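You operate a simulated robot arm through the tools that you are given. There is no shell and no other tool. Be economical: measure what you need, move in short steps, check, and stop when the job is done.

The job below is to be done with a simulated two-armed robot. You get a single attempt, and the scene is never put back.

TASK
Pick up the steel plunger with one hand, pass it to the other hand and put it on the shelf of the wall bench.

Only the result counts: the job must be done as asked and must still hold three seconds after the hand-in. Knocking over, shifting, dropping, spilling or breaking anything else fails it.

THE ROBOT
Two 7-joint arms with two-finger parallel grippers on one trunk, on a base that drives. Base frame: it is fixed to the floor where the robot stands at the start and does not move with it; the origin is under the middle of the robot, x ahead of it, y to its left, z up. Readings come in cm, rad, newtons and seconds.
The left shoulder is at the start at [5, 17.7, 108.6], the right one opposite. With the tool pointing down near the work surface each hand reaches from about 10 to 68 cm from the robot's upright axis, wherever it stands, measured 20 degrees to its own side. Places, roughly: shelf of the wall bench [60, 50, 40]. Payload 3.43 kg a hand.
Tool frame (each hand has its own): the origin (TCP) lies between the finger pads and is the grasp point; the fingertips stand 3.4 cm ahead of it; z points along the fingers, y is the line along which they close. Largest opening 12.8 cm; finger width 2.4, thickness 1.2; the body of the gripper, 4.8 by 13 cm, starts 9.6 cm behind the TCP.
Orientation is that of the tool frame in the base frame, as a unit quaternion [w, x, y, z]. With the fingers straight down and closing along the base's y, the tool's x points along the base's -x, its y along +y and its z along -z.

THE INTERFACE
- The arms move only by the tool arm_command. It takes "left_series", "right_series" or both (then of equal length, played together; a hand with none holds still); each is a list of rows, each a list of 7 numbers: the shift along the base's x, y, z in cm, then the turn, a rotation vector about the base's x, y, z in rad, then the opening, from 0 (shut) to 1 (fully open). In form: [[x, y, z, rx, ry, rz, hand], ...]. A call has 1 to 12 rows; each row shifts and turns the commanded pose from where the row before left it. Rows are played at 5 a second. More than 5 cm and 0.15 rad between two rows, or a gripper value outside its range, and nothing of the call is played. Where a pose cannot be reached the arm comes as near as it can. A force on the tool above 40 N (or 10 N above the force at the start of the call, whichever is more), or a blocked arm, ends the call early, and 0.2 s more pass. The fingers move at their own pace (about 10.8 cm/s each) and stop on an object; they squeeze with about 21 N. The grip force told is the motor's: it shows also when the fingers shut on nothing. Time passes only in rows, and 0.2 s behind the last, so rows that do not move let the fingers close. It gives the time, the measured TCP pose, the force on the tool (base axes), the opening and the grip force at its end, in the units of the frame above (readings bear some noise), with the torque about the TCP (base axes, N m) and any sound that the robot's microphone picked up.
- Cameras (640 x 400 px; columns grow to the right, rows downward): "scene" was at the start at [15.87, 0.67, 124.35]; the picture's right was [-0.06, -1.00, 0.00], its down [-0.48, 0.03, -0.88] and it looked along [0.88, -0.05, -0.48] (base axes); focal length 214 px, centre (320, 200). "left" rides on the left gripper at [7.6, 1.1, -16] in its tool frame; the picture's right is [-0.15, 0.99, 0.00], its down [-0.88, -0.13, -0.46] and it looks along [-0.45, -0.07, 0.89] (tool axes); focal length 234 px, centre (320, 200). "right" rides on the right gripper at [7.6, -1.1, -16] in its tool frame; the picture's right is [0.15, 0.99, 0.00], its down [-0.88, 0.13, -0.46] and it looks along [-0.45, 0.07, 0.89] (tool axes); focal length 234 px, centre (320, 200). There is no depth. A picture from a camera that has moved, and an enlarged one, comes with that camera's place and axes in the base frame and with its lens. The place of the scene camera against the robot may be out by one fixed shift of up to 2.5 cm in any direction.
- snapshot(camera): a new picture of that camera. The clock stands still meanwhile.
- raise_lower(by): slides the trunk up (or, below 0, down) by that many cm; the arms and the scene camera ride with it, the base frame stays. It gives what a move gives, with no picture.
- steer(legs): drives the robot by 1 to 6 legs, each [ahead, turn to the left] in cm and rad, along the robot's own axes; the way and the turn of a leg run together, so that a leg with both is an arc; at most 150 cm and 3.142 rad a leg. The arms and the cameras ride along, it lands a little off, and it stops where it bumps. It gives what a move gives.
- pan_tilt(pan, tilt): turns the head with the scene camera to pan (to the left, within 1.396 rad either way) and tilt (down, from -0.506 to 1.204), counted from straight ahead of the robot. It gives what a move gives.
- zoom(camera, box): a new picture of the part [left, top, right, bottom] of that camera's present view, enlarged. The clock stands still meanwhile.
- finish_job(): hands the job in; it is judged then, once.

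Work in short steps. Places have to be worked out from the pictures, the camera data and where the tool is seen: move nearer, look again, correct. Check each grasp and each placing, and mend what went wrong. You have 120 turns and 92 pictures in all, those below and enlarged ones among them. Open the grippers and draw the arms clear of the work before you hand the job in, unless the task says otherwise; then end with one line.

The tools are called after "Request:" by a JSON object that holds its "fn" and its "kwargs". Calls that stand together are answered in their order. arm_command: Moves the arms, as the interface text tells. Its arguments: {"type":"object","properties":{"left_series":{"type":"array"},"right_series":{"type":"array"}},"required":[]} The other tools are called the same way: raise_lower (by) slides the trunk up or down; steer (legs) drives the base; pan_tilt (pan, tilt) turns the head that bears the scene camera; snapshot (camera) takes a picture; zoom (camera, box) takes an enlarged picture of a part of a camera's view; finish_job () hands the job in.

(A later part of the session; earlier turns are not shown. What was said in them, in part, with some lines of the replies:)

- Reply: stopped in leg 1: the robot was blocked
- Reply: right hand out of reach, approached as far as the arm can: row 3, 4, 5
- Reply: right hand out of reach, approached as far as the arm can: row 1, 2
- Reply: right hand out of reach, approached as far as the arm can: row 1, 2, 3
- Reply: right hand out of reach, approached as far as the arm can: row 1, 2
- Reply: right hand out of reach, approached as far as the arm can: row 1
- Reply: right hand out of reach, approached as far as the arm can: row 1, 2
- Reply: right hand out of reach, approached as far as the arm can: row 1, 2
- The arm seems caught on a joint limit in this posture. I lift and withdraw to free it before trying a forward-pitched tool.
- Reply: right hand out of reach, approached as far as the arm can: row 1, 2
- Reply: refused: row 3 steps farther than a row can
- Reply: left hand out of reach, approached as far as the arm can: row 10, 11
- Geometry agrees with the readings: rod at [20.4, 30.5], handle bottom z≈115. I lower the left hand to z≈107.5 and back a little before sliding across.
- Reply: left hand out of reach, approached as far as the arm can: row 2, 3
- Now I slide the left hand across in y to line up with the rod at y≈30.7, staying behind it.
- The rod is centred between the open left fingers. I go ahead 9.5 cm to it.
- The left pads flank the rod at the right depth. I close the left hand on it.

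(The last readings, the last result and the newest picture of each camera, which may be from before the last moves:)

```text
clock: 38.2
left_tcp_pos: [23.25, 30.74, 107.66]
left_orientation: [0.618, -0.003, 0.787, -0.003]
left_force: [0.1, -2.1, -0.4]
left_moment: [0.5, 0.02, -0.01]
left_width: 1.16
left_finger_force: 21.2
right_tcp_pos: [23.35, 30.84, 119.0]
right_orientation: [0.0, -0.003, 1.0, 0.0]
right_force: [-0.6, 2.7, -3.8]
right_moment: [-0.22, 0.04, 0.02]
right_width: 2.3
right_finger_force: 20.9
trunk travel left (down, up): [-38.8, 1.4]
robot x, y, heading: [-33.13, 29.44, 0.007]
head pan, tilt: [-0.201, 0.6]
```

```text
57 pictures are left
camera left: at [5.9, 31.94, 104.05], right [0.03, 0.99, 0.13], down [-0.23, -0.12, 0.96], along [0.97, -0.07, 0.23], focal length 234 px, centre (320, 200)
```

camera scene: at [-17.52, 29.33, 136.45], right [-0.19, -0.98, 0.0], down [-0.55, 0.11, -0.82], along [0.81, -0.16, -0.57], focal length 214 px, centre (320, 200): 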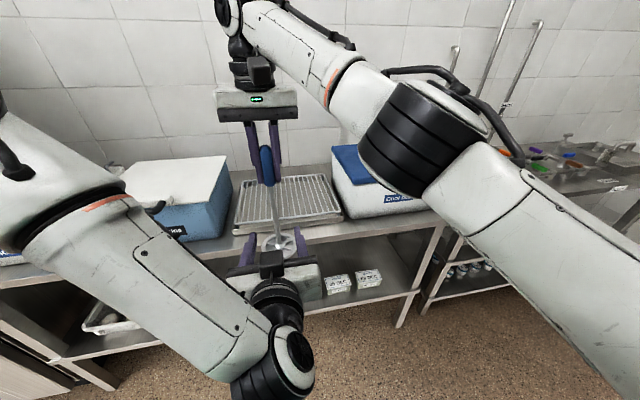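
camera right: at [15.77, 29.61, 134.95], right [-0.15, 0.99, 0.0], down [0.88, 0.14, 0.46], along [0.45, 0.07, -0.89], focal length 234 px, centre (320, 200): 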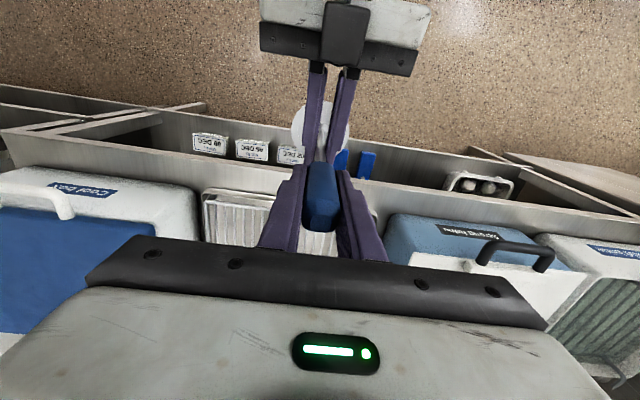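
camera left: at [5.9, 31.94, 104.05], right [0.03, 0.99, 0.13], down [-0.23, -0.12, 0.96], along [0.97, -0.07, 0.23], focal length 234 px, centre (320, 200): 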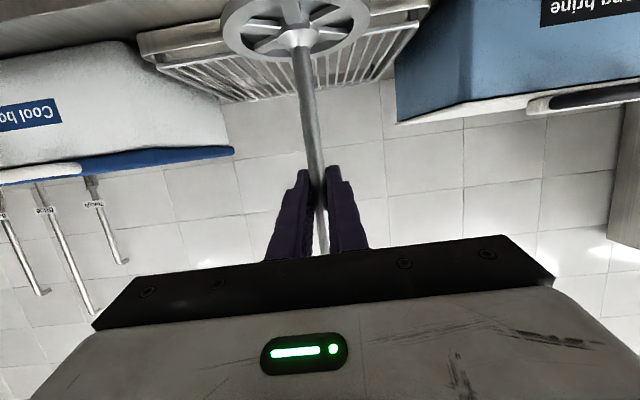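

Left holds the 1.16 cm rod firmly. I open the right hand and lift it straight up off the handle.

Request:
{"fn": "arm_command", "kwargs": {"right_series": [[0, 0, 0, 0, 0, 0, 0.3], [0, 0, 0, 0, 0, 0, 0.6], [0, 0, 0, 0, 0, 0, 0.6], [0, 0, 2, 0, 0, 0, 0.6], [0, 0, 3, 0, 0, 0, 0.6], [0, 0, 3, 0, 0, 0, 0.6], [0, 0, 0, 0, 0, 0, 0.6]], "left_series": [[0, 0, 0, 0, 0, 0, 0], [0, 0, 0, 0, 0, 0, 0], [0, 0, 0, 0, 0, 0, 0], [0, 0, 0, 0, 0, 0, 0], [0, 0, 0, 0, 0, 0, 0], [0, 0, 0, 0, 0, 0, 0], [0, 0, 0, 0, 0, 0, 0]]}}

Request:
{"fn": "snapshot", "kwargs": {"camera": "scene"}}

Request:
{"fn": "snapshot", "kwargs": {"camera": "left"}}

```text
clock: 39.8
left_tcp_pos: [23.2, 30.8, 107.64]
left_orientation: [0.618, -0.003, 0.786, -0.003]
left_force: [-0.3, -0.2, -0.4]
left_moment: [0.43, -0.01, 0.07]
left_width: 1.1
left_finger_force: 20.9
right_tcp_pos: [20.94, 29.58, 126.37]
right_orientation: [0.002, 0.003, 1.0, 0.004]
right_force: [0.2, 0.2, -0.6]
right_moment: [0.0, 0.0, 0.02]
right_width: 7.71
right_finger_force: 0.0
right hand out of reach, approached as far as the arm can: row 5, 6
trunk travel left (down, up): [-38.8, 1.4]
robot x, y, heading: [-33.27, 30.02, 0.006]
head pan, tilt: [-0.201, 0.6]
```

```text
56 pictures are left
camera scene: at [-17.51, 29.27, 136.44], right [-0.19, -0.98, 0.0], down [-0.55, 0.11, -0.82], along [0.81, -0.16, -0.57], focal length 214 px, centre (320, 200)
```

scene: 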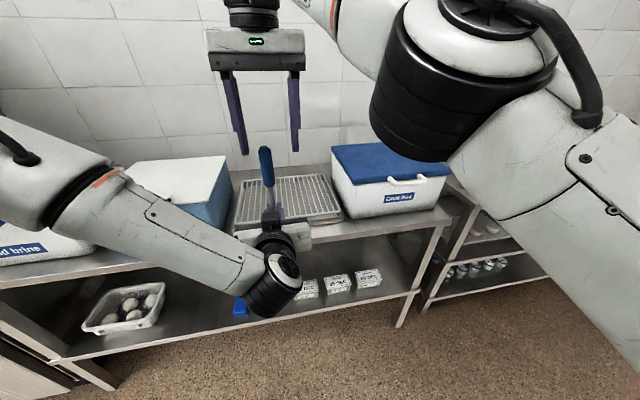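

```text
55 pictures are left
camera left: at [5.91, 31.93, 104.03], right [0.03, 0.99, 0.13], down [-0.23, -0.12, 0.96], along [0.97, -0.06, 0.23], focal length 234 px, centre (320, 200)
```

left: 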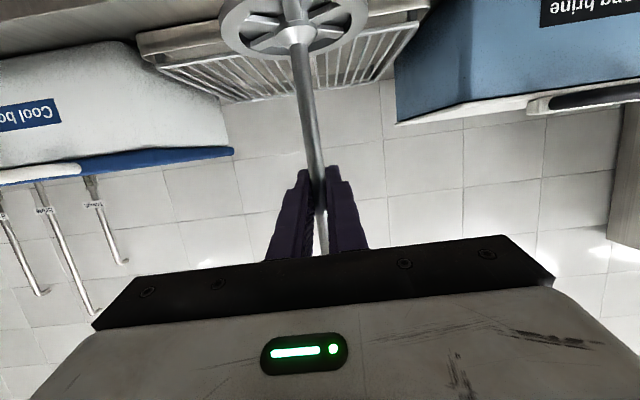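

Handover succeeded: left alone holds the plunger. I draw the right hand back and up, then out to the right.

Request:
{"fn": "arm_command", "kwargs": {"right_series": [[-3, 0, 3, 0, 0, 0, 0.6], [-3, 0, 3, 0, 0, 0, 0.6], [-2, -2, 3, 0, 0, 0, 0.6], [0, -4, 0, 0, 0, 0, 0.6], [0, -4, 0, 0, 0, 0, 0.6], [0, -4, 0, 0, 0, 0, 0.6], [0, -4, 0, 0, 0, 0, 0.6], [0, 0, 0, 0, 0, 0, 0.6]]}}

Request:
{"fn": "snapshot", "kwargs": {"camera": "scene"}}

```text
clock: 41.6
left_tcp_pos: [23.33, 30.98, 107.6]
left_orientation: [0.617, -0.003, 0.787, -0.003]
left_force: [-0.4, 0.4, -0.3]
left_moment: [0.38, 0.01, 0.06]
left_width: 1.09
left_finger_force: 20.9
right_tcp_pos: [12.71, 12.01, 134.95]
right_orientation: [0.001, -0.003, 1.0, 0.0]
right_force: [0.1, 0.4, -0.6]
right_moment: [0.0, 0.01, -0.01]
right_width: 7.68
right_finger_force: 0.0
trunk travel left (down, up): [-38.8, 1.4]
robot x, y, heading: [-33.22, 29.53, 0.005]
head pan, tilt: [-0.201, 0.6]
```

```text
54 pictures are left
camera scene: at [-17.5, 29.35, 136.45], right [-0.19, -0.98, 0.0], down [-0.55, 0.11, -0.82], along [0.81, -0.16, -0.57], focal length 214 px, centre (320, 200)
```

scene: 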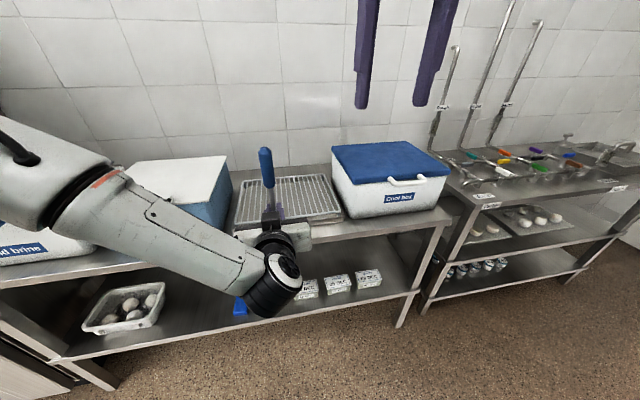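

The right hand is clear. Before driving left I check the floor space on that side.

Request:
{"fn": "pan_tilt", "kwargs": {"pan": 1.2, "tilt": 0.6}}

Request:
{"fn": "snapshot", "kwargs": {"camera": "scene"}}

```text
clock: 43.1
left_tcp_pos: [23.3, 30.87, 107.64]
left_orientation: [0.618, -0.004, 0.786, -0.003]
left_force: [0.6, 0.0, -0.4]
left_moment: [-0.29, -0.04, -0.04]
left_width: 1.08
left_finger_force: 21.2
right_tcp_pos: [12.66, 12.12, 134.98]
right_orientation: [0.001, -0.002, 1.0, 0.0]
right_force: [0.1, 0.1, 0.3]
right_moment: [-0.02, -0.01, 0.02]
right_width: 7.69
right_finger_force: 0.0
trunk travel left (down, up): [-38.8, 1.4]
robot x, y, heading: [-33.12, 29.69, 0.006]
head pan, tilt: [1.201, 0.6]
```

```text
53 pictures are left
camera scene: at [-23.04, 39.25, 136.45], right [0.93, -0.36, 0.0], down [-0.2, -0.53, -0.83], along [0.29, 0.77, -0.57], focal length 214 px, centre (320, 200)
```

scene: 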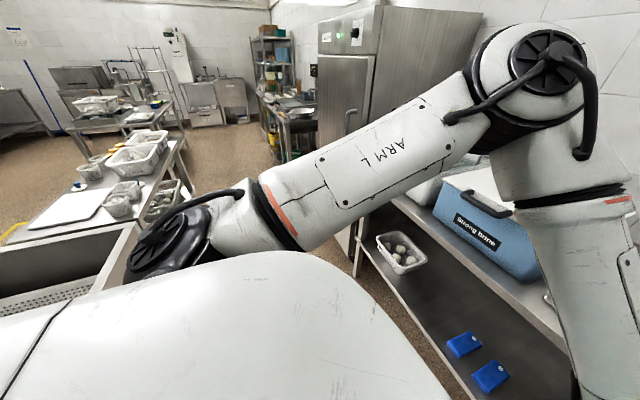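

Floor to the left is free near the bench (a table lies behind-left at x<-60). I make a modest 22 cm sidestep, so the shelf gap at y≈73 falls straight ahead of the left shoulder.

Request:
{"fn": "steer", "kwargs": {"legs": [[0, 1.571], [22, 0], [0, -1.571]]}}

Request:
{"fn": "pan_tilt", "kwargs": {"pan": 0.1, "tilt": 0.75}}

Request:
{"fn": "snapshot", "kwargs": {"camera": "scene"}}

Request:
{"fn": "snapshot", "kwargs": {"camera": "left"}}

```text
clock: 52.5
left_tcp_pos: [22.87, 52.88, 107.66]
left_orientation: [0.617, -0.003, 0.787, -0.003]
left_force: [-0.3, 0.2, 0.4]
left_moment: [-0.01, -0.03, 0.02]
left_width: 1.09
left_finger_force: 21.6
right_tcp_pos: [12.42, 34.02, 134.93]
right_orientation: [0.001, -0.003, 1.0, -0.001]
right_force: [-1.1, -0.2, 0.0]
right_moment: [0.03, 0.01, 0.0]
right_width: 7.68
right_finger_force: 0.0
trunk travel left (down, up): [-38.8, 1.4]
robot x, y, heading: [-33.27, 51.52, 0.009]
head pan, tilt: [1.201, 0.6]
```

```text
clock: 53.8
left_tcp_pos: [22.91, 52.76, 107.65]
left_orientation: [0.618, -0.004, 0.786, -0.003]
left_force: [-0.5, 0.0, -0.3]
left_moment: [0.0, 0.01, 0.02]
left_width: 1.08
left_finger_force: 21.1
right_tcp_pos: [12.4, 34.11, 134.95]
right_orientation: [0.001, -0.003, 1.0, 0.0]
right_force: [-0.1, 0.6, 0.8]
right_moment: [-0.03, 0.02, 0.02]
right_width: 7.65
right_finger_force: 0.0
trunk travel left (down, up): [-38.8, 1.4]
robot x, y, heading: [-33.27, 51.33, 0.011]
head pan, tilt: [0.099, 0.75]
```

```text
52 pictures are left
camera scene: at [-18.27, 53.77, 135.16], right [0.11, -0.99, 0.0], down [-0.68, -0.07, -0.73], along [0.73, 0.08, -0.68], focal length 214 px, centre (320, 200)
```

scene: 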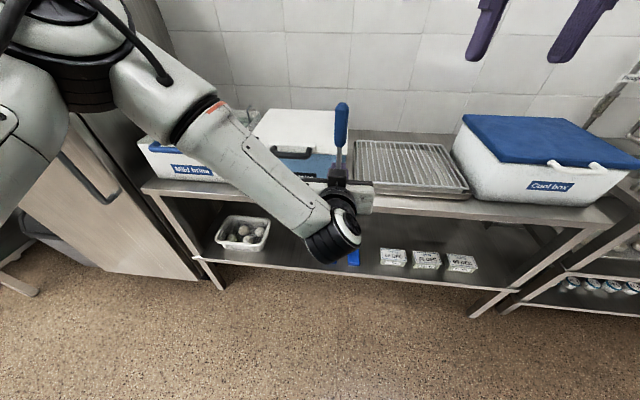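

```text
51 pictures are left
camera left: at [5.58, 53.9, 104.05], right [0.03, 0.99, 0.13], down [-0.23, -0.12, 0.96], along [0.97, -0.06, 0.23], focal length 234 px, centre (320, 200)
```

left: 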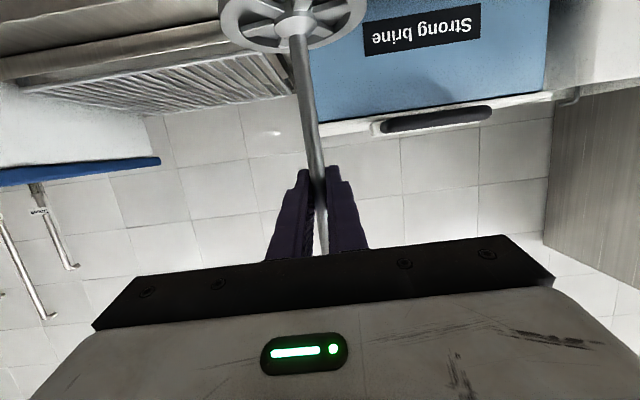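

The plunger is steady. I retract the right hand 14 cm so it stays clear of the bench later, then lower the trunk.

Request:
{"fn": "arm_command", "kwargs": {"right_series": [[-4, 0, 0, 0, 0, 0, 0.3], [-4, 0, 0, 0, 0, 0, 0.3], [-4, 0, 0, 0, 0, 0, 0.3], [-2, 0, 0, 0, 0, 0, 0.3], [0, 0, 0, 0, 0, 0, 0.3]]}}

Request:
{"fn": "raise_lower", "kwargs": {"by": -38}}

Request:
{"fn": "snapshot", "kwargs": {"camera": "scene"}}

Request:
{"fn": "snapshot", "kwargs": {"camera": "left"}}

```text
clock: 55.0
left_tcp_pos: [22.93, 52.8, 107.65]
left_orientation: [0.618, -0.004, 0.786, -0.002]
left_force: [0.1, 0.1, 0.2]
left_moment: [0.0, -0.04, -0.03]
left_width: 1.09
left_finger_force: 21.0
right_tcp_pos: [-1.59, 34.0, 135.09]
right_orientation: [0.001, -0.004, 1.0, 0.0]
right_force: [0.1, -0.4, -0.5]
right_moment: [0.03, -0.02, 0.0]
right_width: 3.86
right_finger_force: 0.0
trunk travel left (down, up): [-38.8, 1.4]
robot x, y, heading: [-33.16, 51.66, 0.008]
head pan, tilt: [0.099, 0.75]
```

```text
clock: 58.6
left_tcp_pos: [22.97, 52.77, 69.54]
left_orientation: [0.618, -0.004, 0.786, -0.002]
left_force: [0.6, -0.5, -0.4]
left_moment: [-0.01, 0.02, 0.02]
left_width: 1.08
left_finger_force: 21.0
right_tcp_pos: [-1.63, 34.11, 97.02]
right_orientation: [0.001, -0.003, 1.0, 0.0]
right_force: [0.3, -0.5, 0.2]
right_moment: [0.03, 0.03, -0.02]
right_width: 3.85
right_finger_force: 0.0
trunk travel left (down, up): [-0.8, 39.4]
robot x, y, heading: [-33.46, 51.54, 0.006]
head pan, tilt: [0.099, 0.75]
```

```text
50 pictures are left
camera scene: at [-18.29, 53.76, 97.16], right [0.11, -0.99, 0.0], down [-0.68, -0.07, -0.73], along [0.73, 0.08, -0.68], focal length 214 px, centre (320, 200)
```

scene: 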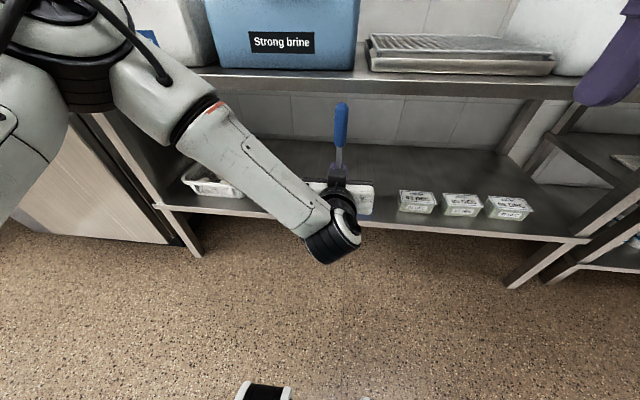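

```text
49 pictures are left
camera left: at [5.57, 53.9, 66.06], right [0.03, 0.99, 0.13], down [-0.23, -0.12, 0.96], along [0.97, -0.06, 0.23], focal length 234 px, centre (320, 200)
```

left: 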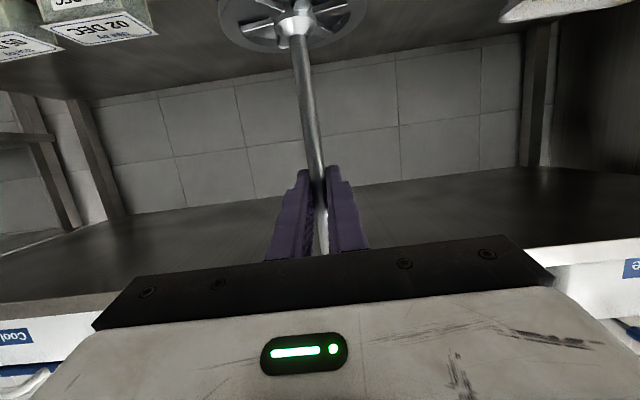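

The raised elbow stands forward, so rather than drive far I will reach with the arm. First, still in front of the bench, I move the left hand over to y≈73 and down to z≈58.

Request:
{"fn": "arm_command", "kwargs": {"left_series": [[0, 3.4, -1.9, 0, 0, 0, 0], [0, 3.4, -1.9, 0, 0, 0, 0], [0, 3.4, -1.9, 0, 0, 0, 0], [0, 3.4, -1.9, 0, 0, 0, 0], [0, 3.4, -1.9, 0, 0, 0, 0], [0, 3.2, -2, 0, 0, 0, 0], [0, 0, 0, 0, 0, 0, 0]]}}

Request:
{"fn": "snapshot", "kwargs": {"camera": "scene"}}

Request:
{"fn": "snapshot", "kwargs": {"camera": "left"}}

```text
clock: 60.2
left_tcp_pos: [22.84, 62.13, 64.46]
left_orientation: [0.617, -0.005, 0.787, -0.002]
left_force: [0.0, -0.8, 0.3]
left_moment: [-0.04, -0.02, -0.02]
left_width: 1.1
left_finger_force: 20.1
left hand out of reach, approached as far as the arm can: row 3, 4, 5, 6
right_tcp_pos: [-1.63, 34.04, 97.05]
right_orientation: [0.001, -0.004, 1.0, 0.0]
right_force: [0.1, 0.6, -0.5]
right_moment: [0.0, -0.04, -0.03]
right_width: 3.84
right_finger_force: 0.1
trunk travel left (down, up): [-0.8, 39.4]
robot x, y, heading: [-33.39, 51.72, 0.014]
head pan, tilt: [0.099, 0.75]
```

```text
48 pictures are left
camera scene: at [-18.28, 53.77, 97.16], right [0.11, -0.99, 0.0], down [-0.68, -0.07, -0.73], along [0.73, 0.08, -0.68], focal length 214 px, centre (320, 200)
```

scene: 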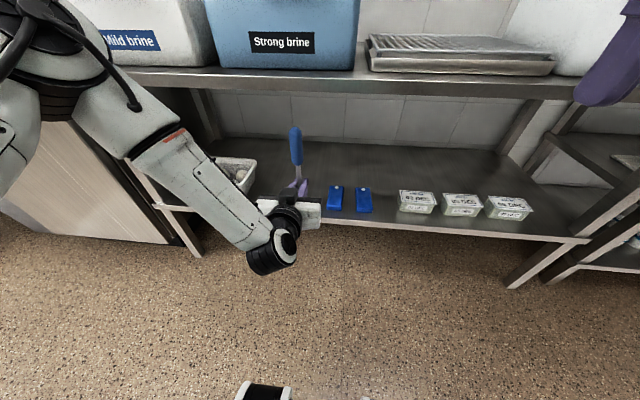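

```text
47 pictures are left
camera left: at [5.48, 63.13, 60.92], right [0.03, 0.99, 0.13], down [-0.23, -0.12, 0.96], along [0.97, -0.06, 0.23], focal length 234 px, centre (320, 200)
```

left: 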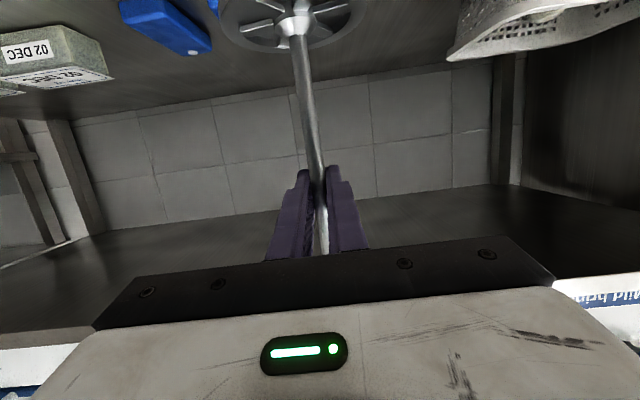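

Reach is limited in y here, so I'll sidestep the robot instead. First I test whether the hand can go lower at this y.

Request:
{"fn": "arm_command", "kwargs": {"left_series": [[3, -3, 0, 0, 0, 0, 0], [0, 0, -2, 0, 0, 0, 0], [0, 0, -2, 0, 0, 0, 0], [0, 0, 0, 0, 0, 0, 0]]}}

```text
clock: 61.2
left_tcp_pos: [26.04, 59.17, 60.55]
left_orientation: [0.617, -0.005, 0.787, -0.001]
left_force: [0.2, -0.5, -0.2]
left_moment: [-0.01, 0.0, -0.02]
left_width: 1.08
left_finger_force: 21.2
right_tcp_pos: [-1.47, 34.09, 97.03]
right_orientation: [0.001, -0.004, 1.0, 0.0]
right_force: [-0.2, 0.2, 1.1]
right_moment: [0.01, 0.03, 0.01]
right_width: 3.83
right_finger_force: 0.1
trunk travel left (down, up): [-0.8, 39.4]
robot x, y, heading: [-33.47, 51.46, 0.008]
head pan, tilt: [0.099, 0.75]
```

It tracks and reaches z 60.5. I retract a few cm for swing clearance, then sidestep 14 cm to the left.

Request:
{"fn": "arm_command", "kwargs": {"left_series": [[-2, 0, 1.5, 0, 0, 0, 0], [-2, 0, 1.5, 0, 0, 0, 0], [0, 0, 0, 0, 0, 0, 0]]}}

Request:
{"fn": "steer", "kwargs": {"legs": [[0, 1.571], [14, 0], [0, -1.571]]}}

Request:
{"fn": "snapshot", "kwargs": {"camera": "scene"}}

Request:
{"fn": "snapshot", "kwargs": {"camera": "left"}}

```text
clock: 62.0
left_tcp_pos: [21.99, 59.26, 63.52]
left_orientation: [0.617, -0.003, 0.787, -0.004]
left_force: [0.4, -0.6, 1.4]
left_moment: [-0.02, -0.02, -0.01]
left_width: 1.08
left_finger_force: 20.8
right_tcp_pos: [-1.49, 34.02, 96.95]
right_orientation: [0.0, -0.004, 1.0, -0.001]
right_force: [0.1, -0.1, 0.9]
right_moment: [0.02, 0.02, -0.02]
right_width: 3.86
right_finger_force: 0.1
trunk travel left (down, up): [-0.8, 39.4]
robot x, y, heading: [-33.61, 51.29, 0.005]
head pan, tilt: [0.099, 0.75]
```

```text
clock: 71.0
left_tcp_pos: [22.2, 72.56, 63.53]
left_orientation: [0.618, 0.0, 0.786, -0.006]
left_force: [0.4, 0.2, 0.2]
left_moment: [0.02, 0.02, 0.0]
left_width: 1.1
left_finger_force: 20.6
right_tcp_pos: [-1.68, 47.71, 96.92]
right_orientation: [0.001, 0.0, 1.0, 0.0]
right_force: [0.7, 0.4, 0.2]
right_moment: [0.03, 0.03, 0.0]
right_width: 3.88
right_finger_force: 0.1
trunk travel left (down, up): [-0.8, 39.4]
robot x, y, heading: [-32.9, 65.62, -0.004]
head pan, tilt: [0.099, 0.75]
```

```text
46 pictures are left
camera scene: at [-18.16, 67.57, 97.16], right [0.1, -1.0, 0.0], down [-0.68, -0.07, -0.73], along [0.73, 0.07, -0.68], focal length 214 px, centre (320, 200)
```

scene: 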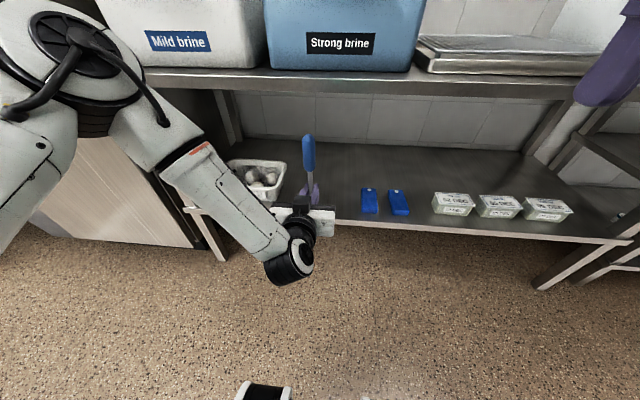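

```text
45 pictures are left
camera left: at [4.82, 73.89, 59.91], right [0.04, 0.99, 0.13], down [-0.24, -0.12, 0.96], along [0.97, -0.07, 0.23], focal length 234 px, centre (320, 200)
```

left: 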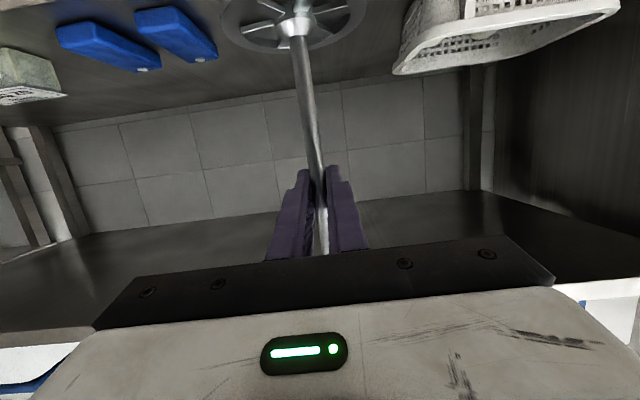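

The gap (clips end y≈55, tray begins y≈88) is centred on the plunger at y 72.6. I lower to z≈60 while stretching 4 cm, then drive 9 cm ahead and look at the edge clearance.

Request:
{"fn": "arm_command", "kwargs": {"left_series": [[2, 0, -1.7, 0, 0, 0, 0], [2, 0, -1.8, 0, 0, 0, 0], [0, 0, 0, 0, 0, 0, 0]]}}

Request:
{"fn": "snapshot", "kwargs": {"camera": "right"}}

Request:
{"fn": "zoom", "kwargs": {"camera": "scene", "box": [220, 60, 420, 260]}}

```text
clock: 71.8
left_tcp_pos: [26.21, 72.57, 60.06]
left_orientation: [0.617, 0.0, 0.787, -0.005]
left_force: [-0.2, -1.0, -0.3]
left_moment: [0.0, 0.01, 0.0]
left_width: 1.1
left_finger_force: 21.0
right_tcp_pos: [-1.62, 47.77, 97.0]
right_orientation: [0.001, 0.001, 1.0, 0.001]
right_force: [-0.1, 0.6, 0.3]
right_moment: [0.0, 0.02, -0.01]
right_width: 3.84
right_finger_force: 0.0
trunk travel left (down, up): [-0.8, 39.4]
robot x, y, heading: [-33.13, 65.54, 0.006]
head pan, tilt: [0.099, 0.75]
```

```text
44 pictures are left
camera right: at [-9.28, 46.57, 112.97], right [-0.14, 0.99, 0.0], down [0.88, 0.13, 0.46], along [0.45, 0.07, -0.89], focal length 234 px, centre (320, 200)
```

right: 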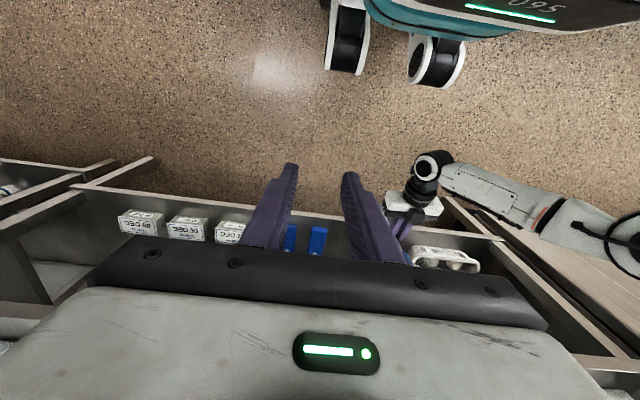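

```text
2.00 times, centred on (320, 160) of scene
camera zoom: at [-18.16, 67.57, 97.16], right [0.1, -1.0, 0.0], down [-0.68, -0.07, -0.73], along [0.73, 0.07, -0.68], focal length 429 px, centre (320, 280)
```

zoom: 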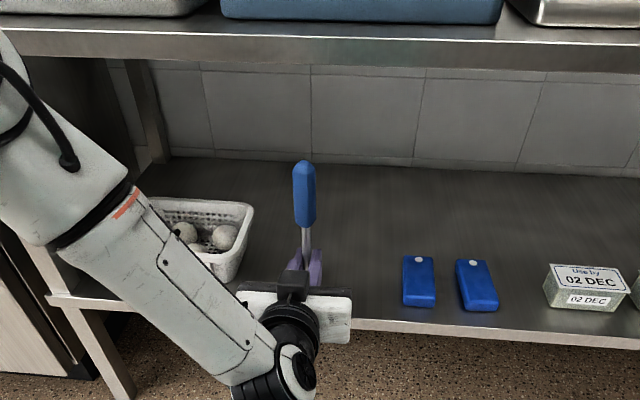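

Handle top is ~74 versus apron bottom ~82: ample clearance. I drive 9 cm ahead.

Request:
{"fn": "steer", "kwargs": {"legs": [[9, 0]]}}

Request:
{"fn": "snapshot", "kwargs": {"camera": "right"}}

Request:
{"fn": "snapshot", "kwargs": {"camera": "left"}}

Request:
{"fn": "snapshot", "kwargs": {"camera": "scene"}}

```text
clock: 72.9
left_tcp_pos: [34.92, 72.57, 60.22]
left_orientation: [0.617, -0.002, 0.787, -0.004]
left_force: [0.4, -0.2, 0.2]
left_moment: [-0.01, 0.02, 0.03]
left_width: 1.06
left_finger_force: 21.0
right_tcp_pos: [7.2, 47.71, 97.07]
right_orientation: [0.001, 0.001, 1.0, 0.001]
right_force: [-0.7, 0.4, 0.3]
right_moment: [-0.01, -0.01, 0.03]
right_width: 3.85
right_finger_force: 0.0
trunk travel left (down, up): [-0.8, 39.4]
robot x, y, heading: [-24.54, 65.27, 0.001]
head pan, tilt: [0.099, 0.75]
```

```text
42 pictures are left
camera right: at [-0.38, 46.58, 112.97], right [-0.14, 0.99, 0.0], down [0.88, 0.13, 0.46], along [0.45, 0.07, -0.89], focal length 234 px, centre (320, 200)
```

right: 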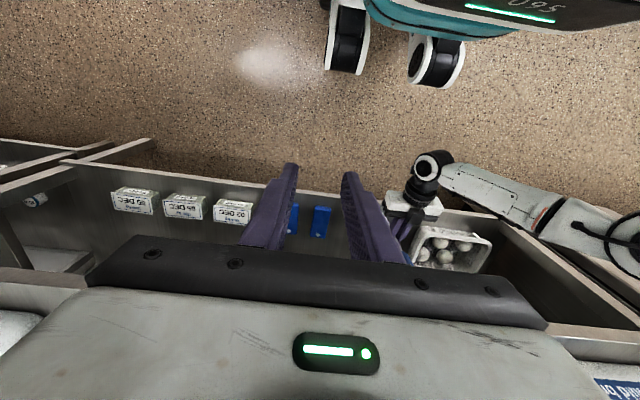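

```text
41 pictures are left
camera left: at [17.68, 73.71, 56.55], right [0.04, 0.99, 0.13], down [-0.23, -0.12, 0.97], along [0.97, -0.07, 0.22], focal length 234 px, centre (320, 200)
```

left: 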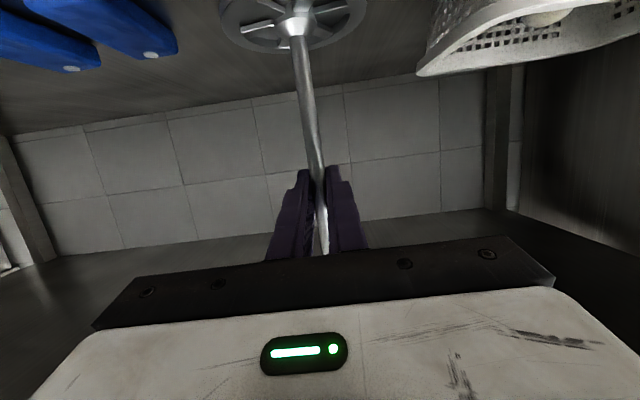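

```text
40 pictures are left
camera scene: at [-9.25, 67.57, 97.16], right [0.1, -1.0, 0.0], down [-0.68, -0.07, -0.73], along [0.73, 0.07, -0.68], focal length 214 px, centre (320, 200)
```

scene: 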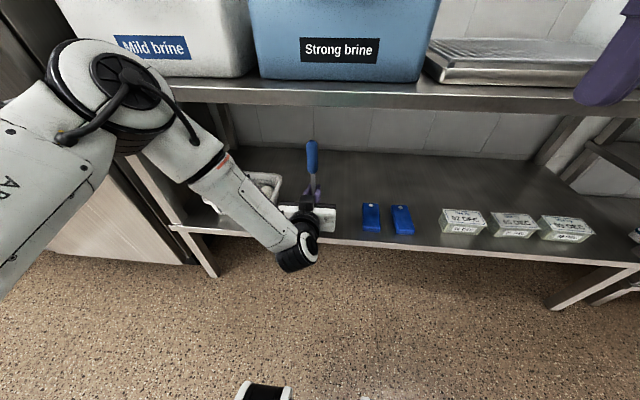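

The gap stays clear on both sides (clips y<57, tray y>87). I extend the arm 10 cm into the shelf bay at this height.

Request:
{"fn": "arm_command", "kwargs": {"left_series": [[2.5, 0, 0, 0, 0, 0, 0], [2.5, 0, 0, 0, 0, 0, 0], [2.5, 0, 0, 0, 0, 0, 0], [2.5, 0, 0, 0, 0, 0, 0], [0, 0, 0, 0, 0, 0, 0]]}}

Request:
{"fn": "snapshot", "kwargs": {"camera": "scene"}}

Request:
{"fn": "snapshot", "kwargs": {"camera": "left"}}

```text
clock: 74.1
left_tcp_pos: [45.09, 72.38, 60.05]
left_orientation: [0.615, -0.004, 0.789, -0.001]
left_force: [-0.8, -0.3, -0.2]
left_moment: [0.0, -0.01, 0.01]
left_width: 1.09
left_finger_force: 21.1
right_tcp_pos: [7.24, 47.57, 97.07]
right_orientation: [0.001, 0.0, 1.0, 0.0]
right_force: [0.3, 0.3, -0.5]
right_moment: [0.01, 0.05, 0.0]
right_width: 3.84
right_finger_force: 0.0
trunk travel left (down, up): [-0.8, 39.4]
robot x, y, heading: [-23.9, 65.79, -0.001]
head pan, tilt: [0.099, 0.75]
```

```text
39 pictures are left
camera scene: at [-9.24, 67.57, 97.16], right [0.1, -1.0, 0.0], down [-0.68, -0.07, -0.73], along [0.73, 0.07, -0.68], focal length 214 px, centre (320, 200)
```

scene: 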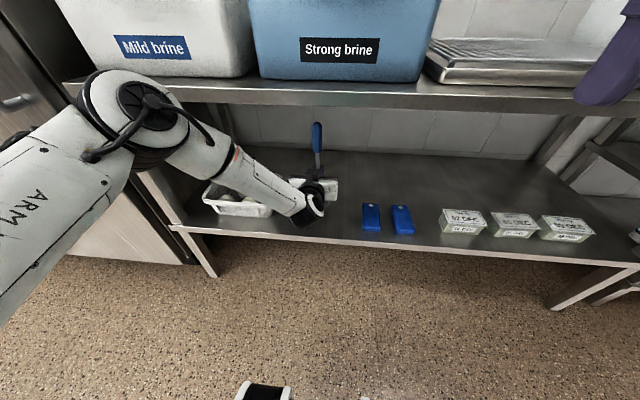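

```text
38 pictures are left
camera left: at [27.69, 73.59, 56.59], right [0.03, 0.99, 0.14], down [-0.23, -0.12, 0.97], along [0.97, -0.06, 0.22], focal length 234 px, centre (320, 200)
```

left: 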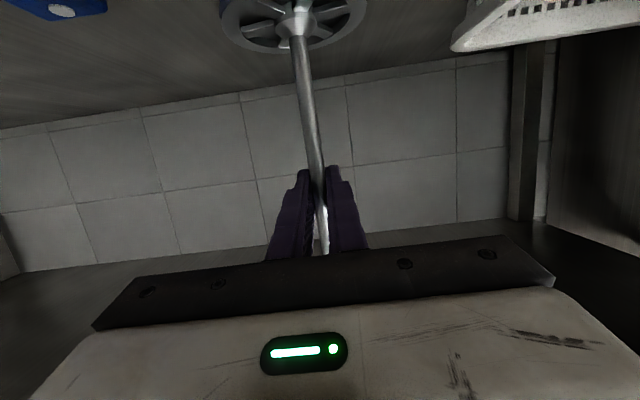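

I check the elbow clearance to the bench edge before lowering.

Request:
{"fn": "snapshot", "kwargs": {"camera": "right"}}

Request:
{"fn": "zoom", "kwargs": {"camera": "scene", "box": [60, 60, 360, 260]}}

```text
37 pictures are left
camera right: at [-0.37, 46.58, 112.97], right [-0.14, 0.99, 0.0], down [0.88, 0.13, 0.46], along [0.45, 0.07, -0.89], focal length 234 px, centre (320, 200)
```

right: 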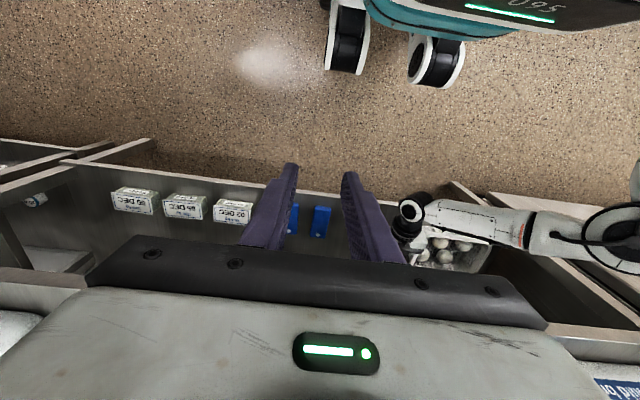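

```text
2.00 times, centred on (210, 160) of scene
camera zoom: at [-9.24, 67.57, 97.16], right [0.1, -1.0, 0.0], down [-0.68, -0.07, -0.73], along [0.73, 0.07, -0.68], focal length 429 px, centre (540, 280)
```

zoom: 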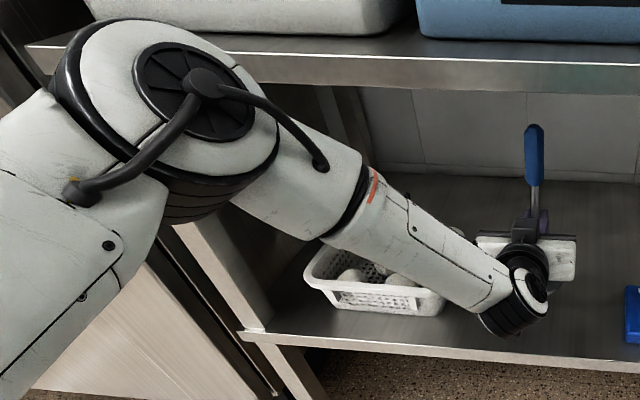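

Elbow has ~10 cm to the bench edge and the forearm is well above the tray. I lower in small steps.

Request:
{"fn": "arm_command", "kwargs": {"left_series": [[0, 0, -1.5, 0, 0, 0, 0], [0, 0, -1.5, 0, 0, 0, 0], [0, 0, -1, 0, 0, 0, 0], [0, 0, -1, 0, 0, 0, 0], [0, 0, 0, 0, 0, 0, 0]]}}

Request:
{"fn": "snapshot", "kwargs": {"camera": "scene"}}

Request:
{"fn": "snapshot", "kwargs": {"camera": "left"}}

```text
clock: 75.3
left_tcp_pos: [45.21, 70.55, 56.53]
left_orientation: [0.613, -0.004, 0.79, 0.0]
left_force: [0.8, -0.4, 0.7]
left_moment: [0.0, 0.01, -0.01]
left_width: 1.09
left_finger_force: 21.0
left hand out of reach, approached as far as the arm can: row 1, 2, 3, 4
right_tcp_pos: [7.24, 47.81, 97.0]
right_orientation: [0.001, 0.001, 1.0, 0.0]
right_force: [0.5, 0.3, -0.2]
right_moment: [0.0, 0.01, 0.05]
right_width: 3.84
right_finger_force: 0.0
trunk travel left (down, up): [-0.8, 39.4]
robot x, y, heading: [-24.18, 65.78, -0.004]
head pan, tilt: [0.099, 0.75]
```

```text
35 pictures are left
camera scene: at [-9.24, 67.57, 97.16], right [0.1, -1.0, 0.0], down [-0.68, -0.07, -0.73], along [0.73, 0.07, -0.68], focal length 214 px, centre (320, 200)
```

scene: 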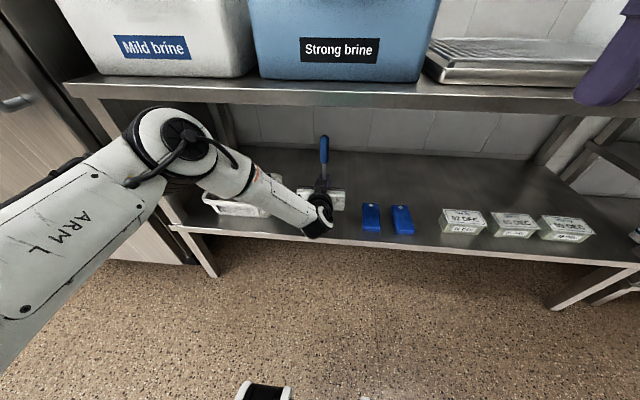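

```text
34 pictures are left
camera left: at [27.84, 71.49, 53.04], right [0.03, 0.99, 0.14], down [-0.22, -0.13, 0.97], along [0.97, -0.06, 0.22], focal length 234 px, centre (320, 200)
```

left: 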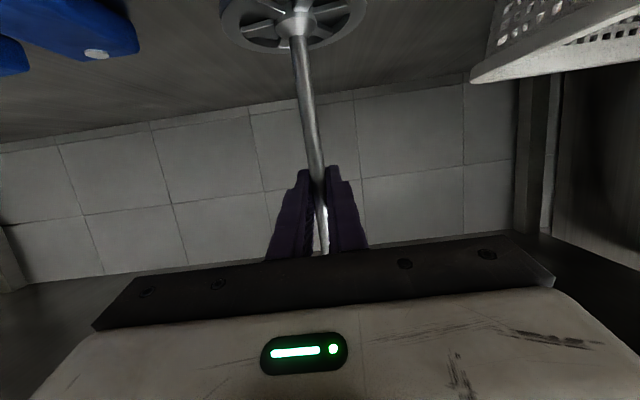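

The wrist limit pushes y slightly; it can go lower with less y. I move y −2.5 and continue down in small steps (disc still clear of the clips).

Request:
{"fn": "arm_command", "kwargs": {"left_series": [[0, -1.5, -0.5, 0, 0, 0, 0], [0, -1, -1, 0, 0, 0, 0], [0, 0, 0, 0, 0, 0, 0]]}}

Request:
{"fn": "raise_lower", "kwargs": {"by": -0.8}}

Request:
{"fn": "snapshot", "kwargs": {"camera": "left"}}

Request:
{"fn": "zoom", "kwargs": {"camera": "scene", "box": [60, 60, 460, 260]}}

```text
clock: 76.1
left_tcp_pos: [45.21, 67.91, 54.92]
left_orientation: [0.616, -0.001, 0.788, -0.004]
left_force: [0.3, 0.3, -0.4]
left_moment: [-0.02, -0.01, 0.0]
left_width: 1.07
left_finger_force: 20.6
right_tcp_pos: [7.12, 47.68, 96.91]
right_orientation: [0.001, 0.001, 1.0, 0.0]
right_force: [0.6, 0.9, 0.1]
right_moment: [0.02, -0.01, -0.02]
right_width: 3.84
right_finger_force: 0.1
trunk travel left (down, up): [-0.8, 39.4]
robot x, y, heading: [-24.69, 65.74, -0.002]
head pan, tilt: [0.099, 0.75]
```

```text
clock: 76.6
left_tcp_pos: [45.17, 67.89, 54.18]
left_orientation: [0.617, -0.002, 0.787, -0.003]
left_force: [0.9, 0.2, -0.8]
left_moment: [-0.01, -0.01, -0.02]
left_width: 1.09
left_finger_force: 20.7
right_tcp_pos: [7.18, 47.78, 96.28]
right_orientation: [0.001, 0.001, 1.0, 0.0]
right_force: [0.5, -0.2, 0.1]
right_moment: [0.0, 0.03, 0.02]
right_width: 3.84
right_finger_force: 0.1
trunk travel left (down, up): [0.0, 40.1]
robot x, y, heading: [-24.28, 65.69, 0.005]
head pan, tilt: [0.099, 0.75]
```

```text
33 pictures are left
camera left: at [27.81, 69.1, 50.66], right [0.04, 0.99, 0.13], down [-0.23, -0.12, 0.97], along [0.97, -0.07, 0.22], focal length 234 px, centre (320, 200)
```

left: 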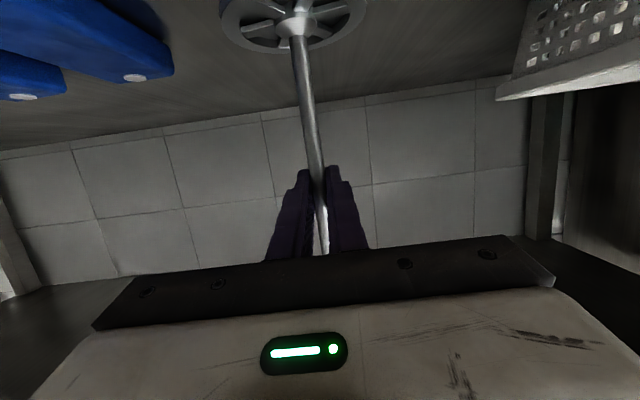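

```text
1.60 times, centred on (260, 160) of scene
camera zoom: at [-9.25, 67.57, 96.41], right [0.1, -1.0, 0.0], down [-0.68, -0.07, -0.73], along [0.73, 0.07, -0.68], focal length 343 px, centre (416, 264)
```

zoom: 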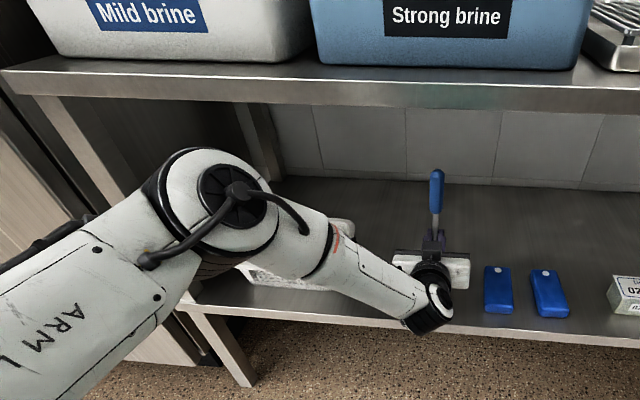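

Good tracking, no contact yet. I continue down gently.

Request:
{"fn": "arm_command", "kwargs": {"left_series": [[0, -0.3, -0.7, 0, 0, 0, 0], [0, -0.3, -0.7, 0, 0, 0, 0], [0, 0, 0, 0, 0, 0, 0]]}}

Request:
{"fn": "arm_command", "kwargs": {"left_series": [[0, 0, -0.5, 0, 0, 0, 0], [0, 0, 0, 0, 0, 0, 0]]}}

Request:
{"fn": "snapshot", "kwargs": {"camera": "left"}}

```text
clock: 77.4
left_tcp_pos: [45.17, 67.29, 52.81]
left_orientation: [0.617, -0.001, 0.787, -0.004]
left_force: [0.5, -0.1, 0.4]
left_moment: [0.0, 0.03, 0.01]
left_width: 1.08
left_finger_force: 20.6
right_tcp_pos: [7.23, 47.74, 96.22]
right_orientation: [0.001, 0.001, 1.0, 0.0]
right_force: [-0.2, -0.1, 0.7]
right_moment: [0.02, -0.01, 0.0]
right_width: 3.83
right_finger_force: 0.0
trunk travel left (down, up): [0.0, 40.1]
robot x, y, heading: [-24.5, 65.59, -0.002]
head pan, tilt: [0.099, 0.75]
```

```text
clock: 78.0
left_tcp_pos: [45.27, 67.29, 52.44]
left_orientation: [0.616, -0.002, 0.788, -0.003]
left_force: [0.0, 0.0, -0.2]
left_moment: [-0.01, 0.04, -0.01]
left_width: 1.1
left_finger_force: 21.2
right_tcp_pos: [7.18, 47.7, 96.27]
right_orientation: [0.002, 0.001, 1.0, 0.0]
right_force: [0.1, 0.3, 0.3]
right_moment: [-0.01, 0.02, -0.02]
right_width: 3.85
right_finger_force: 0.0
trunk travel left (down, up): [0.0, 40.1]
robot x, y, heading: [-24.24, 65.53, 0.001]
head pan, tilt: [0.099, 0.75]
```

```text
31 pictures are left
camera left: at [27.83, 68.44, 48.82], right [0.04, 0.99, 0.13], down [-0.23, -0.12, 0.97], along [0.97, -0.07, 0.22], focal length 234 px, centre (320, 200)
```

left: 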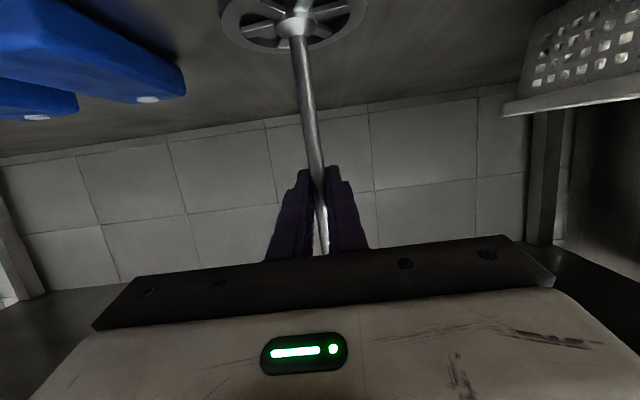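

No contact yet at 52.4. I keep going in half-centimetre steps, watching force.

Request:
{"fn": "arm_command", "kwargs": {"left_series": [[0, -0.2, -0.5, 0, 0, 0, 0], [0, -0.2, -0.5, 0, 0, 0, 0], [0, 0, 0, 0, 0, 0, 0]]}}

Request:
{"fn": "arm_command", "kwargs": {"left_series": [[0, -0.1, -0.4, 0, 0, 0, 0], [0, 0, 0, 0, 0, 0, 0]]}}

Request:
{"fn": "zoom", "kwargs": {"camera": "left", "box": [160, 0, 480, 200]}}

```text
clock: 78.8
left_tcp_pos: [45.42, 66.86, 51.9]
left_orientation: [0.619, -0.004, 0.785, -0.001]
left_force: [-1.6, 2.1, 14.5]
left_moment: [0.34, 0.18, 0.03]
left_width: 1.07
left_finger_force: 21.3
right_tcp_pos: [7.18, 47.75, 96.35]
right_orientation: [0.002, 0.001, 1.0, 0.0]
right_force: [0.0, 0.2, 0.3]
right_moment: [0.01, 0.01, 0.02]
right_width: 3.84
right_finger_force: 0.0
trunk travel left (down, up): [0.0, 40.1]
robot x, y, heading: [-24.27, 65.81, 0.002]
head pan, tilt: [0.099, 0.75]
```

```text
clock: 79.4
left_tcp_pos: [45.4, 66.86, 51.42]
left_orientation: [0.617, -0.005, 0.787, 0.0]
left_force: [3.7, 5.2, 16.6]
left_moment: [0.36, -0.13, 0.05]
left_width: 1.07
left_finger_force: 21.2
right_tcp_pos: [7.21, 47.75, 96.22]
right_orientation: [0.001, 0.001, 1.0, 0.0]
right_force: [0.0, -0.4, -0.2]
right_moment: [-0.01, -0.01, 0.02]
right_width: 3.85
right_finger_force: 0.1
trunk travel left (down, up): [0.0, 40.1]
robot x, y, heading: [-24.19, 65.66, -0.003]
head pan, tilt: [0.099, 0.75]
```

```text
2.00 times, centred on (320, 100) of left
camera zoom: at [27.93, 67.91, 47.76], right [0.03, 0.99, 0.14], down [-0.23, -0.13, 0.96], along [0.97, -0.06, 0.23], focal length 468 px, centre (320, 400)
```

zoom: 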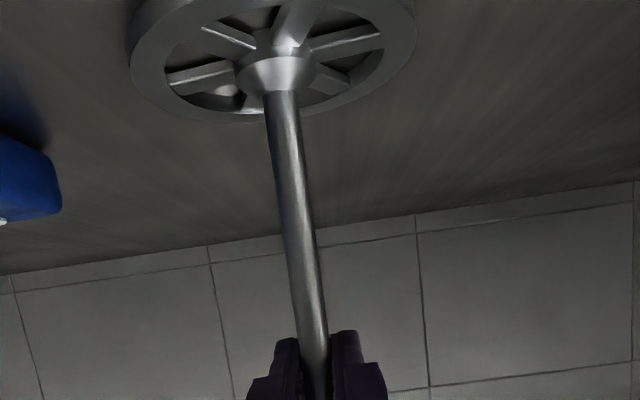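

The disc rests on the shelf (16 N up). I ease up slightly and open the left fingers.

Request:
{"fn": "arm_command", "kwargs": {"left_series": [[0, 0, 0.4, 0, 0, 0, 0], [0, 0, 0, 0, 0, 0, 0.1], [0, 0, 0, 0, 0, 0, 0.25], [0, 0, 0, 0, 0, 0, 0.35], [0, 0, 0, 0, 0, 0, 0.35], [0, 0, 0, 0, 0, 0, 0.35]]}}

Request:
{"fn": "snapshot", "kwargs": {"camera": "left"}}

Request:
{"fn": "zoom", "kwargs": {"camera": "scene", "box": [160, 100, 460, 260]}}

```text
clock: 80.8
left_tcp_pos: [45.1, 66.8, 51.46]
left_orientation: [0.615, -0.003, 0.788, -0.002]
left_force: [0.1, 1.0, -0.3]
left_moment: [0.02, 0.01, -0.03]
left_width: 4.49
left_finger_force: 0.1
right_tcp_pos: [7.19, 47.63, 96.24]
right_orientation: [0.001, 0.001, 1.0, 0.0]
right_force: [-0.3, -0.4, -0.3]
right_moment: [-0.05, -0.03, -0.03]
right_width: 3.84
right_finger_force: 0.1
trunk travel left (down, up): [0.0, 40.1]
robot x, y, heading: [-24.57, 65.6, 0.004]
head pan, tilt: [0.099, 0.75]
```

```text
29 pictures are left
camera left: at [27.78, 67.91, 47.91], right [0.03, 0.99, 0.14], down [-0.23, -0.12, 0.97], along [0.97, -0.06, 0.22], focal length 234 px, centre (320, 200)
```

left: 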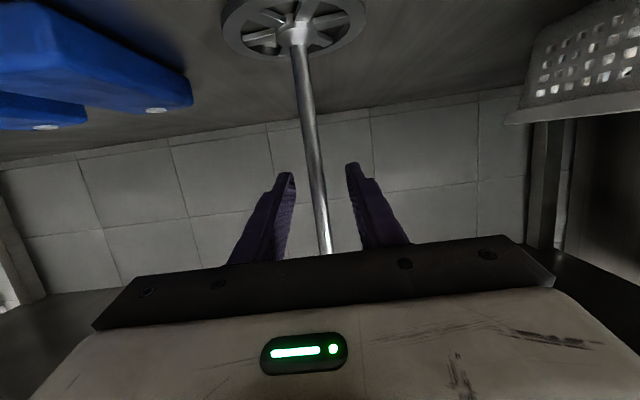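

```text
2.13 times, centred on (310, 180) of scene
camera zoom: at [-9.27, 67.57, 96.42], right [0.1, -1.0, 0.0], down [-0.68, -0.07, -0.73], along [0.73, 0.07, -0.68], focal length 458 px, centre (341, 243)
```

zoom: 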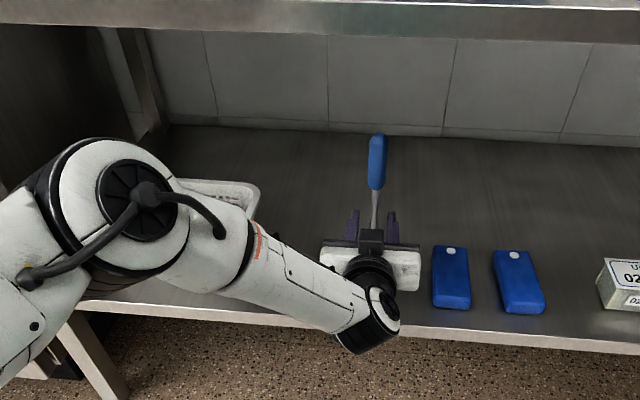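

The plunger stands free. I drive straight back 9 cm to draw the open fingers off it.

Request:
{"fn": "steer", "kwargs": {"legs": [[-9, 0]]}}

Request:
{"fn": "snapshot", "kwargs": {"camera": "left"}}

Request:
{"fn": "snapshot", "kwargs": {"camera": "scene"}}

```text
clock: 81.9
left_tcp_pos: [36.24, 66.77, 51.41]
left_orientation: [0.615, -0.003, 0.789, -0.002]
left_force: [0.0, 0.4, 0.8]
left_moment: [0.0, -0.02, 0.01]
left_width: 4.46
left_finger_force: 0.1
right_tcp_pos: [-1.67, 47.65, 96.26]
right_orientation: [0.001, 0.001, 1.0, 0.0]
right_force: [0.6, -0.2, -0.3]
right_moment: [0.0, 0.0, 0.02]
right_width: 3.83
right_finger_force: 0.0
trunk travel left (down, up): [0.0, 40.1]
robot x, y, heading: [-33.42, 65.26, -0.006]
head pan, tilt: [0.099, 0.75]
```

```text
27 pictures are left
camera left: at [18.89, 67.89, 47.9], right [0.03, 0.99, 0.14], down [-0.23, -0.12, 0.97], along [0.97, -0.06, 0.22], focal length 234 px, centre (320, 200)
```

left: 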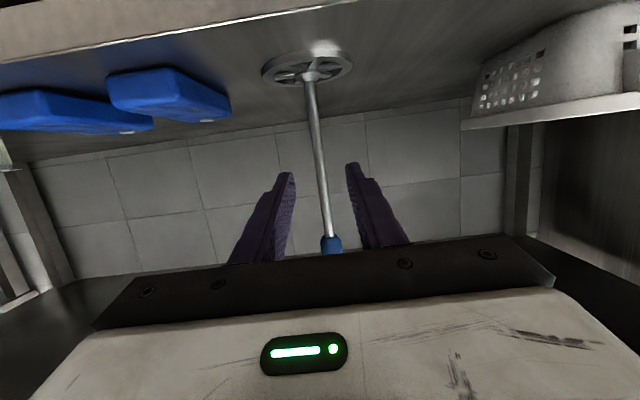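

```text
26 pictures are left
camera scene: at [-18.16, 67.57, 96.41], right [0.1, -1.0, 0.0], down [-0.68, -0.07, -0.73], along [0.73, 0.07, -0.68], focal length 214 px, centre (320, 200)
```

scene: 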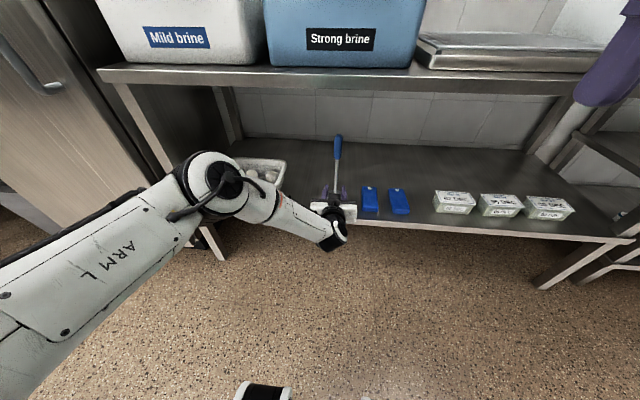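

The plunger stands upright, free of the hand. I open the left hand and draw the arm further back out of the bay.

Request:
{"fn": "arm_command", "kwargs": {"left_series": [[-3, 0, 0, 0, 0, 0, 0.35], [-3, 0, 0.5, 0, 0, 0, 0.35], [-3, 0, 1, 0, 0, 0, 0.6], [-3, 0, 1, 0, 0, 0, 1], [0, 0, 0, 0, 0, 0, 1]]}}

Request:
{"fn": "snapshot", "kwargs": {"camera": "scene"}}

Request:
{"fn": "snapshot", "kwargs": {"camera": "left"}}

```text
clock: 83.1
left_tcp_pos: [24.14, 66.76, 53.85]
left_orientation: [0.615, -0.003, 0.789, -0.002]
left_force: [-0.5, -0.3, 0.5]
left_moment: [0.01, 0.0, -0.02]
left_width: 12.79
left_finger_force: 0.1
right_tcp_pos: [-1.63, 47.68, 96.16]
right_orientation: [0.001, 0.0, 1.0, 0.0]
right_force: [0.0, 0.3, 0.4]
right_moment: [0.0, -0.01, 0.03]
right_width: 3.82
right_finger_force: 0.0
trunk travel left (down, up): [0.0, 40.1]
robot x, y, heading: [-33.46, 65.82, 0.002]
head pan, tilt: [0.099, 0.75]
```

```text
25 pictures are left
camera scene: at [-18.17, 67.57, 96.42], right [0.1, -1.0, 0.0], down [-0.68, -0.07, -0.73], along [0.73, 0.07, -0.68], focal length 214 px, centre (320, 200)
```

scene: 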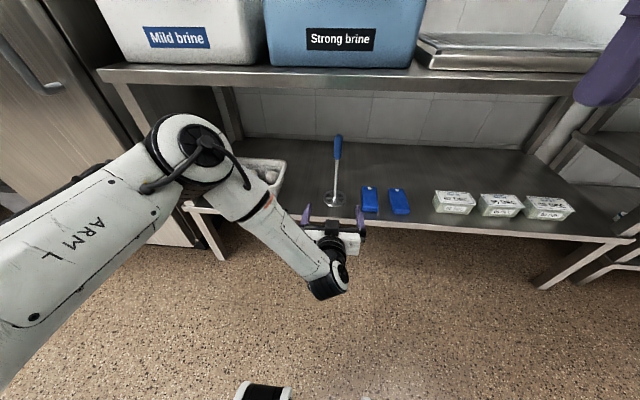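

```text
24 pictures are left
camera left: at [6.82, 67.83, 50.36], right [0.03, 0.99, 0.14], down [-0.23, -0.12, 0.97], along [0.97, -0.06, 0.22], focal length 234 px, centre (320, 200)
```

left: 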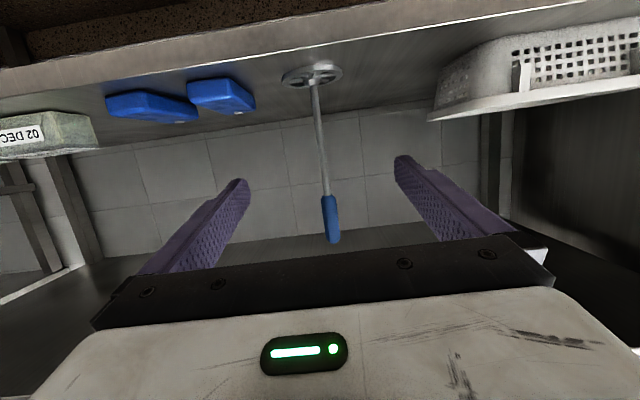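

The plunger stands upright on the shelf between the clips and the tray, well in from the edge. Both hands are clear, so I open the right hand too.

Request:
{"fn": "arm_command", "kwargs": {"right_series": [[0, 0, 0, 0, 0, 0, 0.7], [0, 0, 0, 0, 0, 0, 1], [0, 0, 0, 0, 0, 0, 1]]}}

Request:
{"fn": "finish_job", "kwargs": {}}

```text
clock: 83.9
left_tcp_pos: [24.22, 66.73, 53.79]
left_orientation: [0.615, -0.002, 0.789, -0.003]
left_force: [0.2, 0.3, -0.1]
left_moment: [-0.06, 0.02, 0.0]
left_width: 12.79
left_finger_force: 0.0
right_tcp_pos: [-1.65, 47.6, 96.27]
right_orientation: [0.001, 0.001, 1.0, 0.0]
right_force: [-0.2, -0.2, 0.4]
right_moment: [0.02, 0.01, 0.01]
right_width: 12.83
right_finger_force: 0.0
trunk travel left (down, up): [0.0, 40.1]
robot x, y, heading: [-32.87, 65.59, 0.004]
head pan, tilt: [0.099, 0.75]
```

```text
The job is handed in.
```

The right hand picked up the steel plunger and passed it to the left hand, which set it upright on the wall-bench shelf; both grippers are open and clear, and the pictures show nothing else moved.
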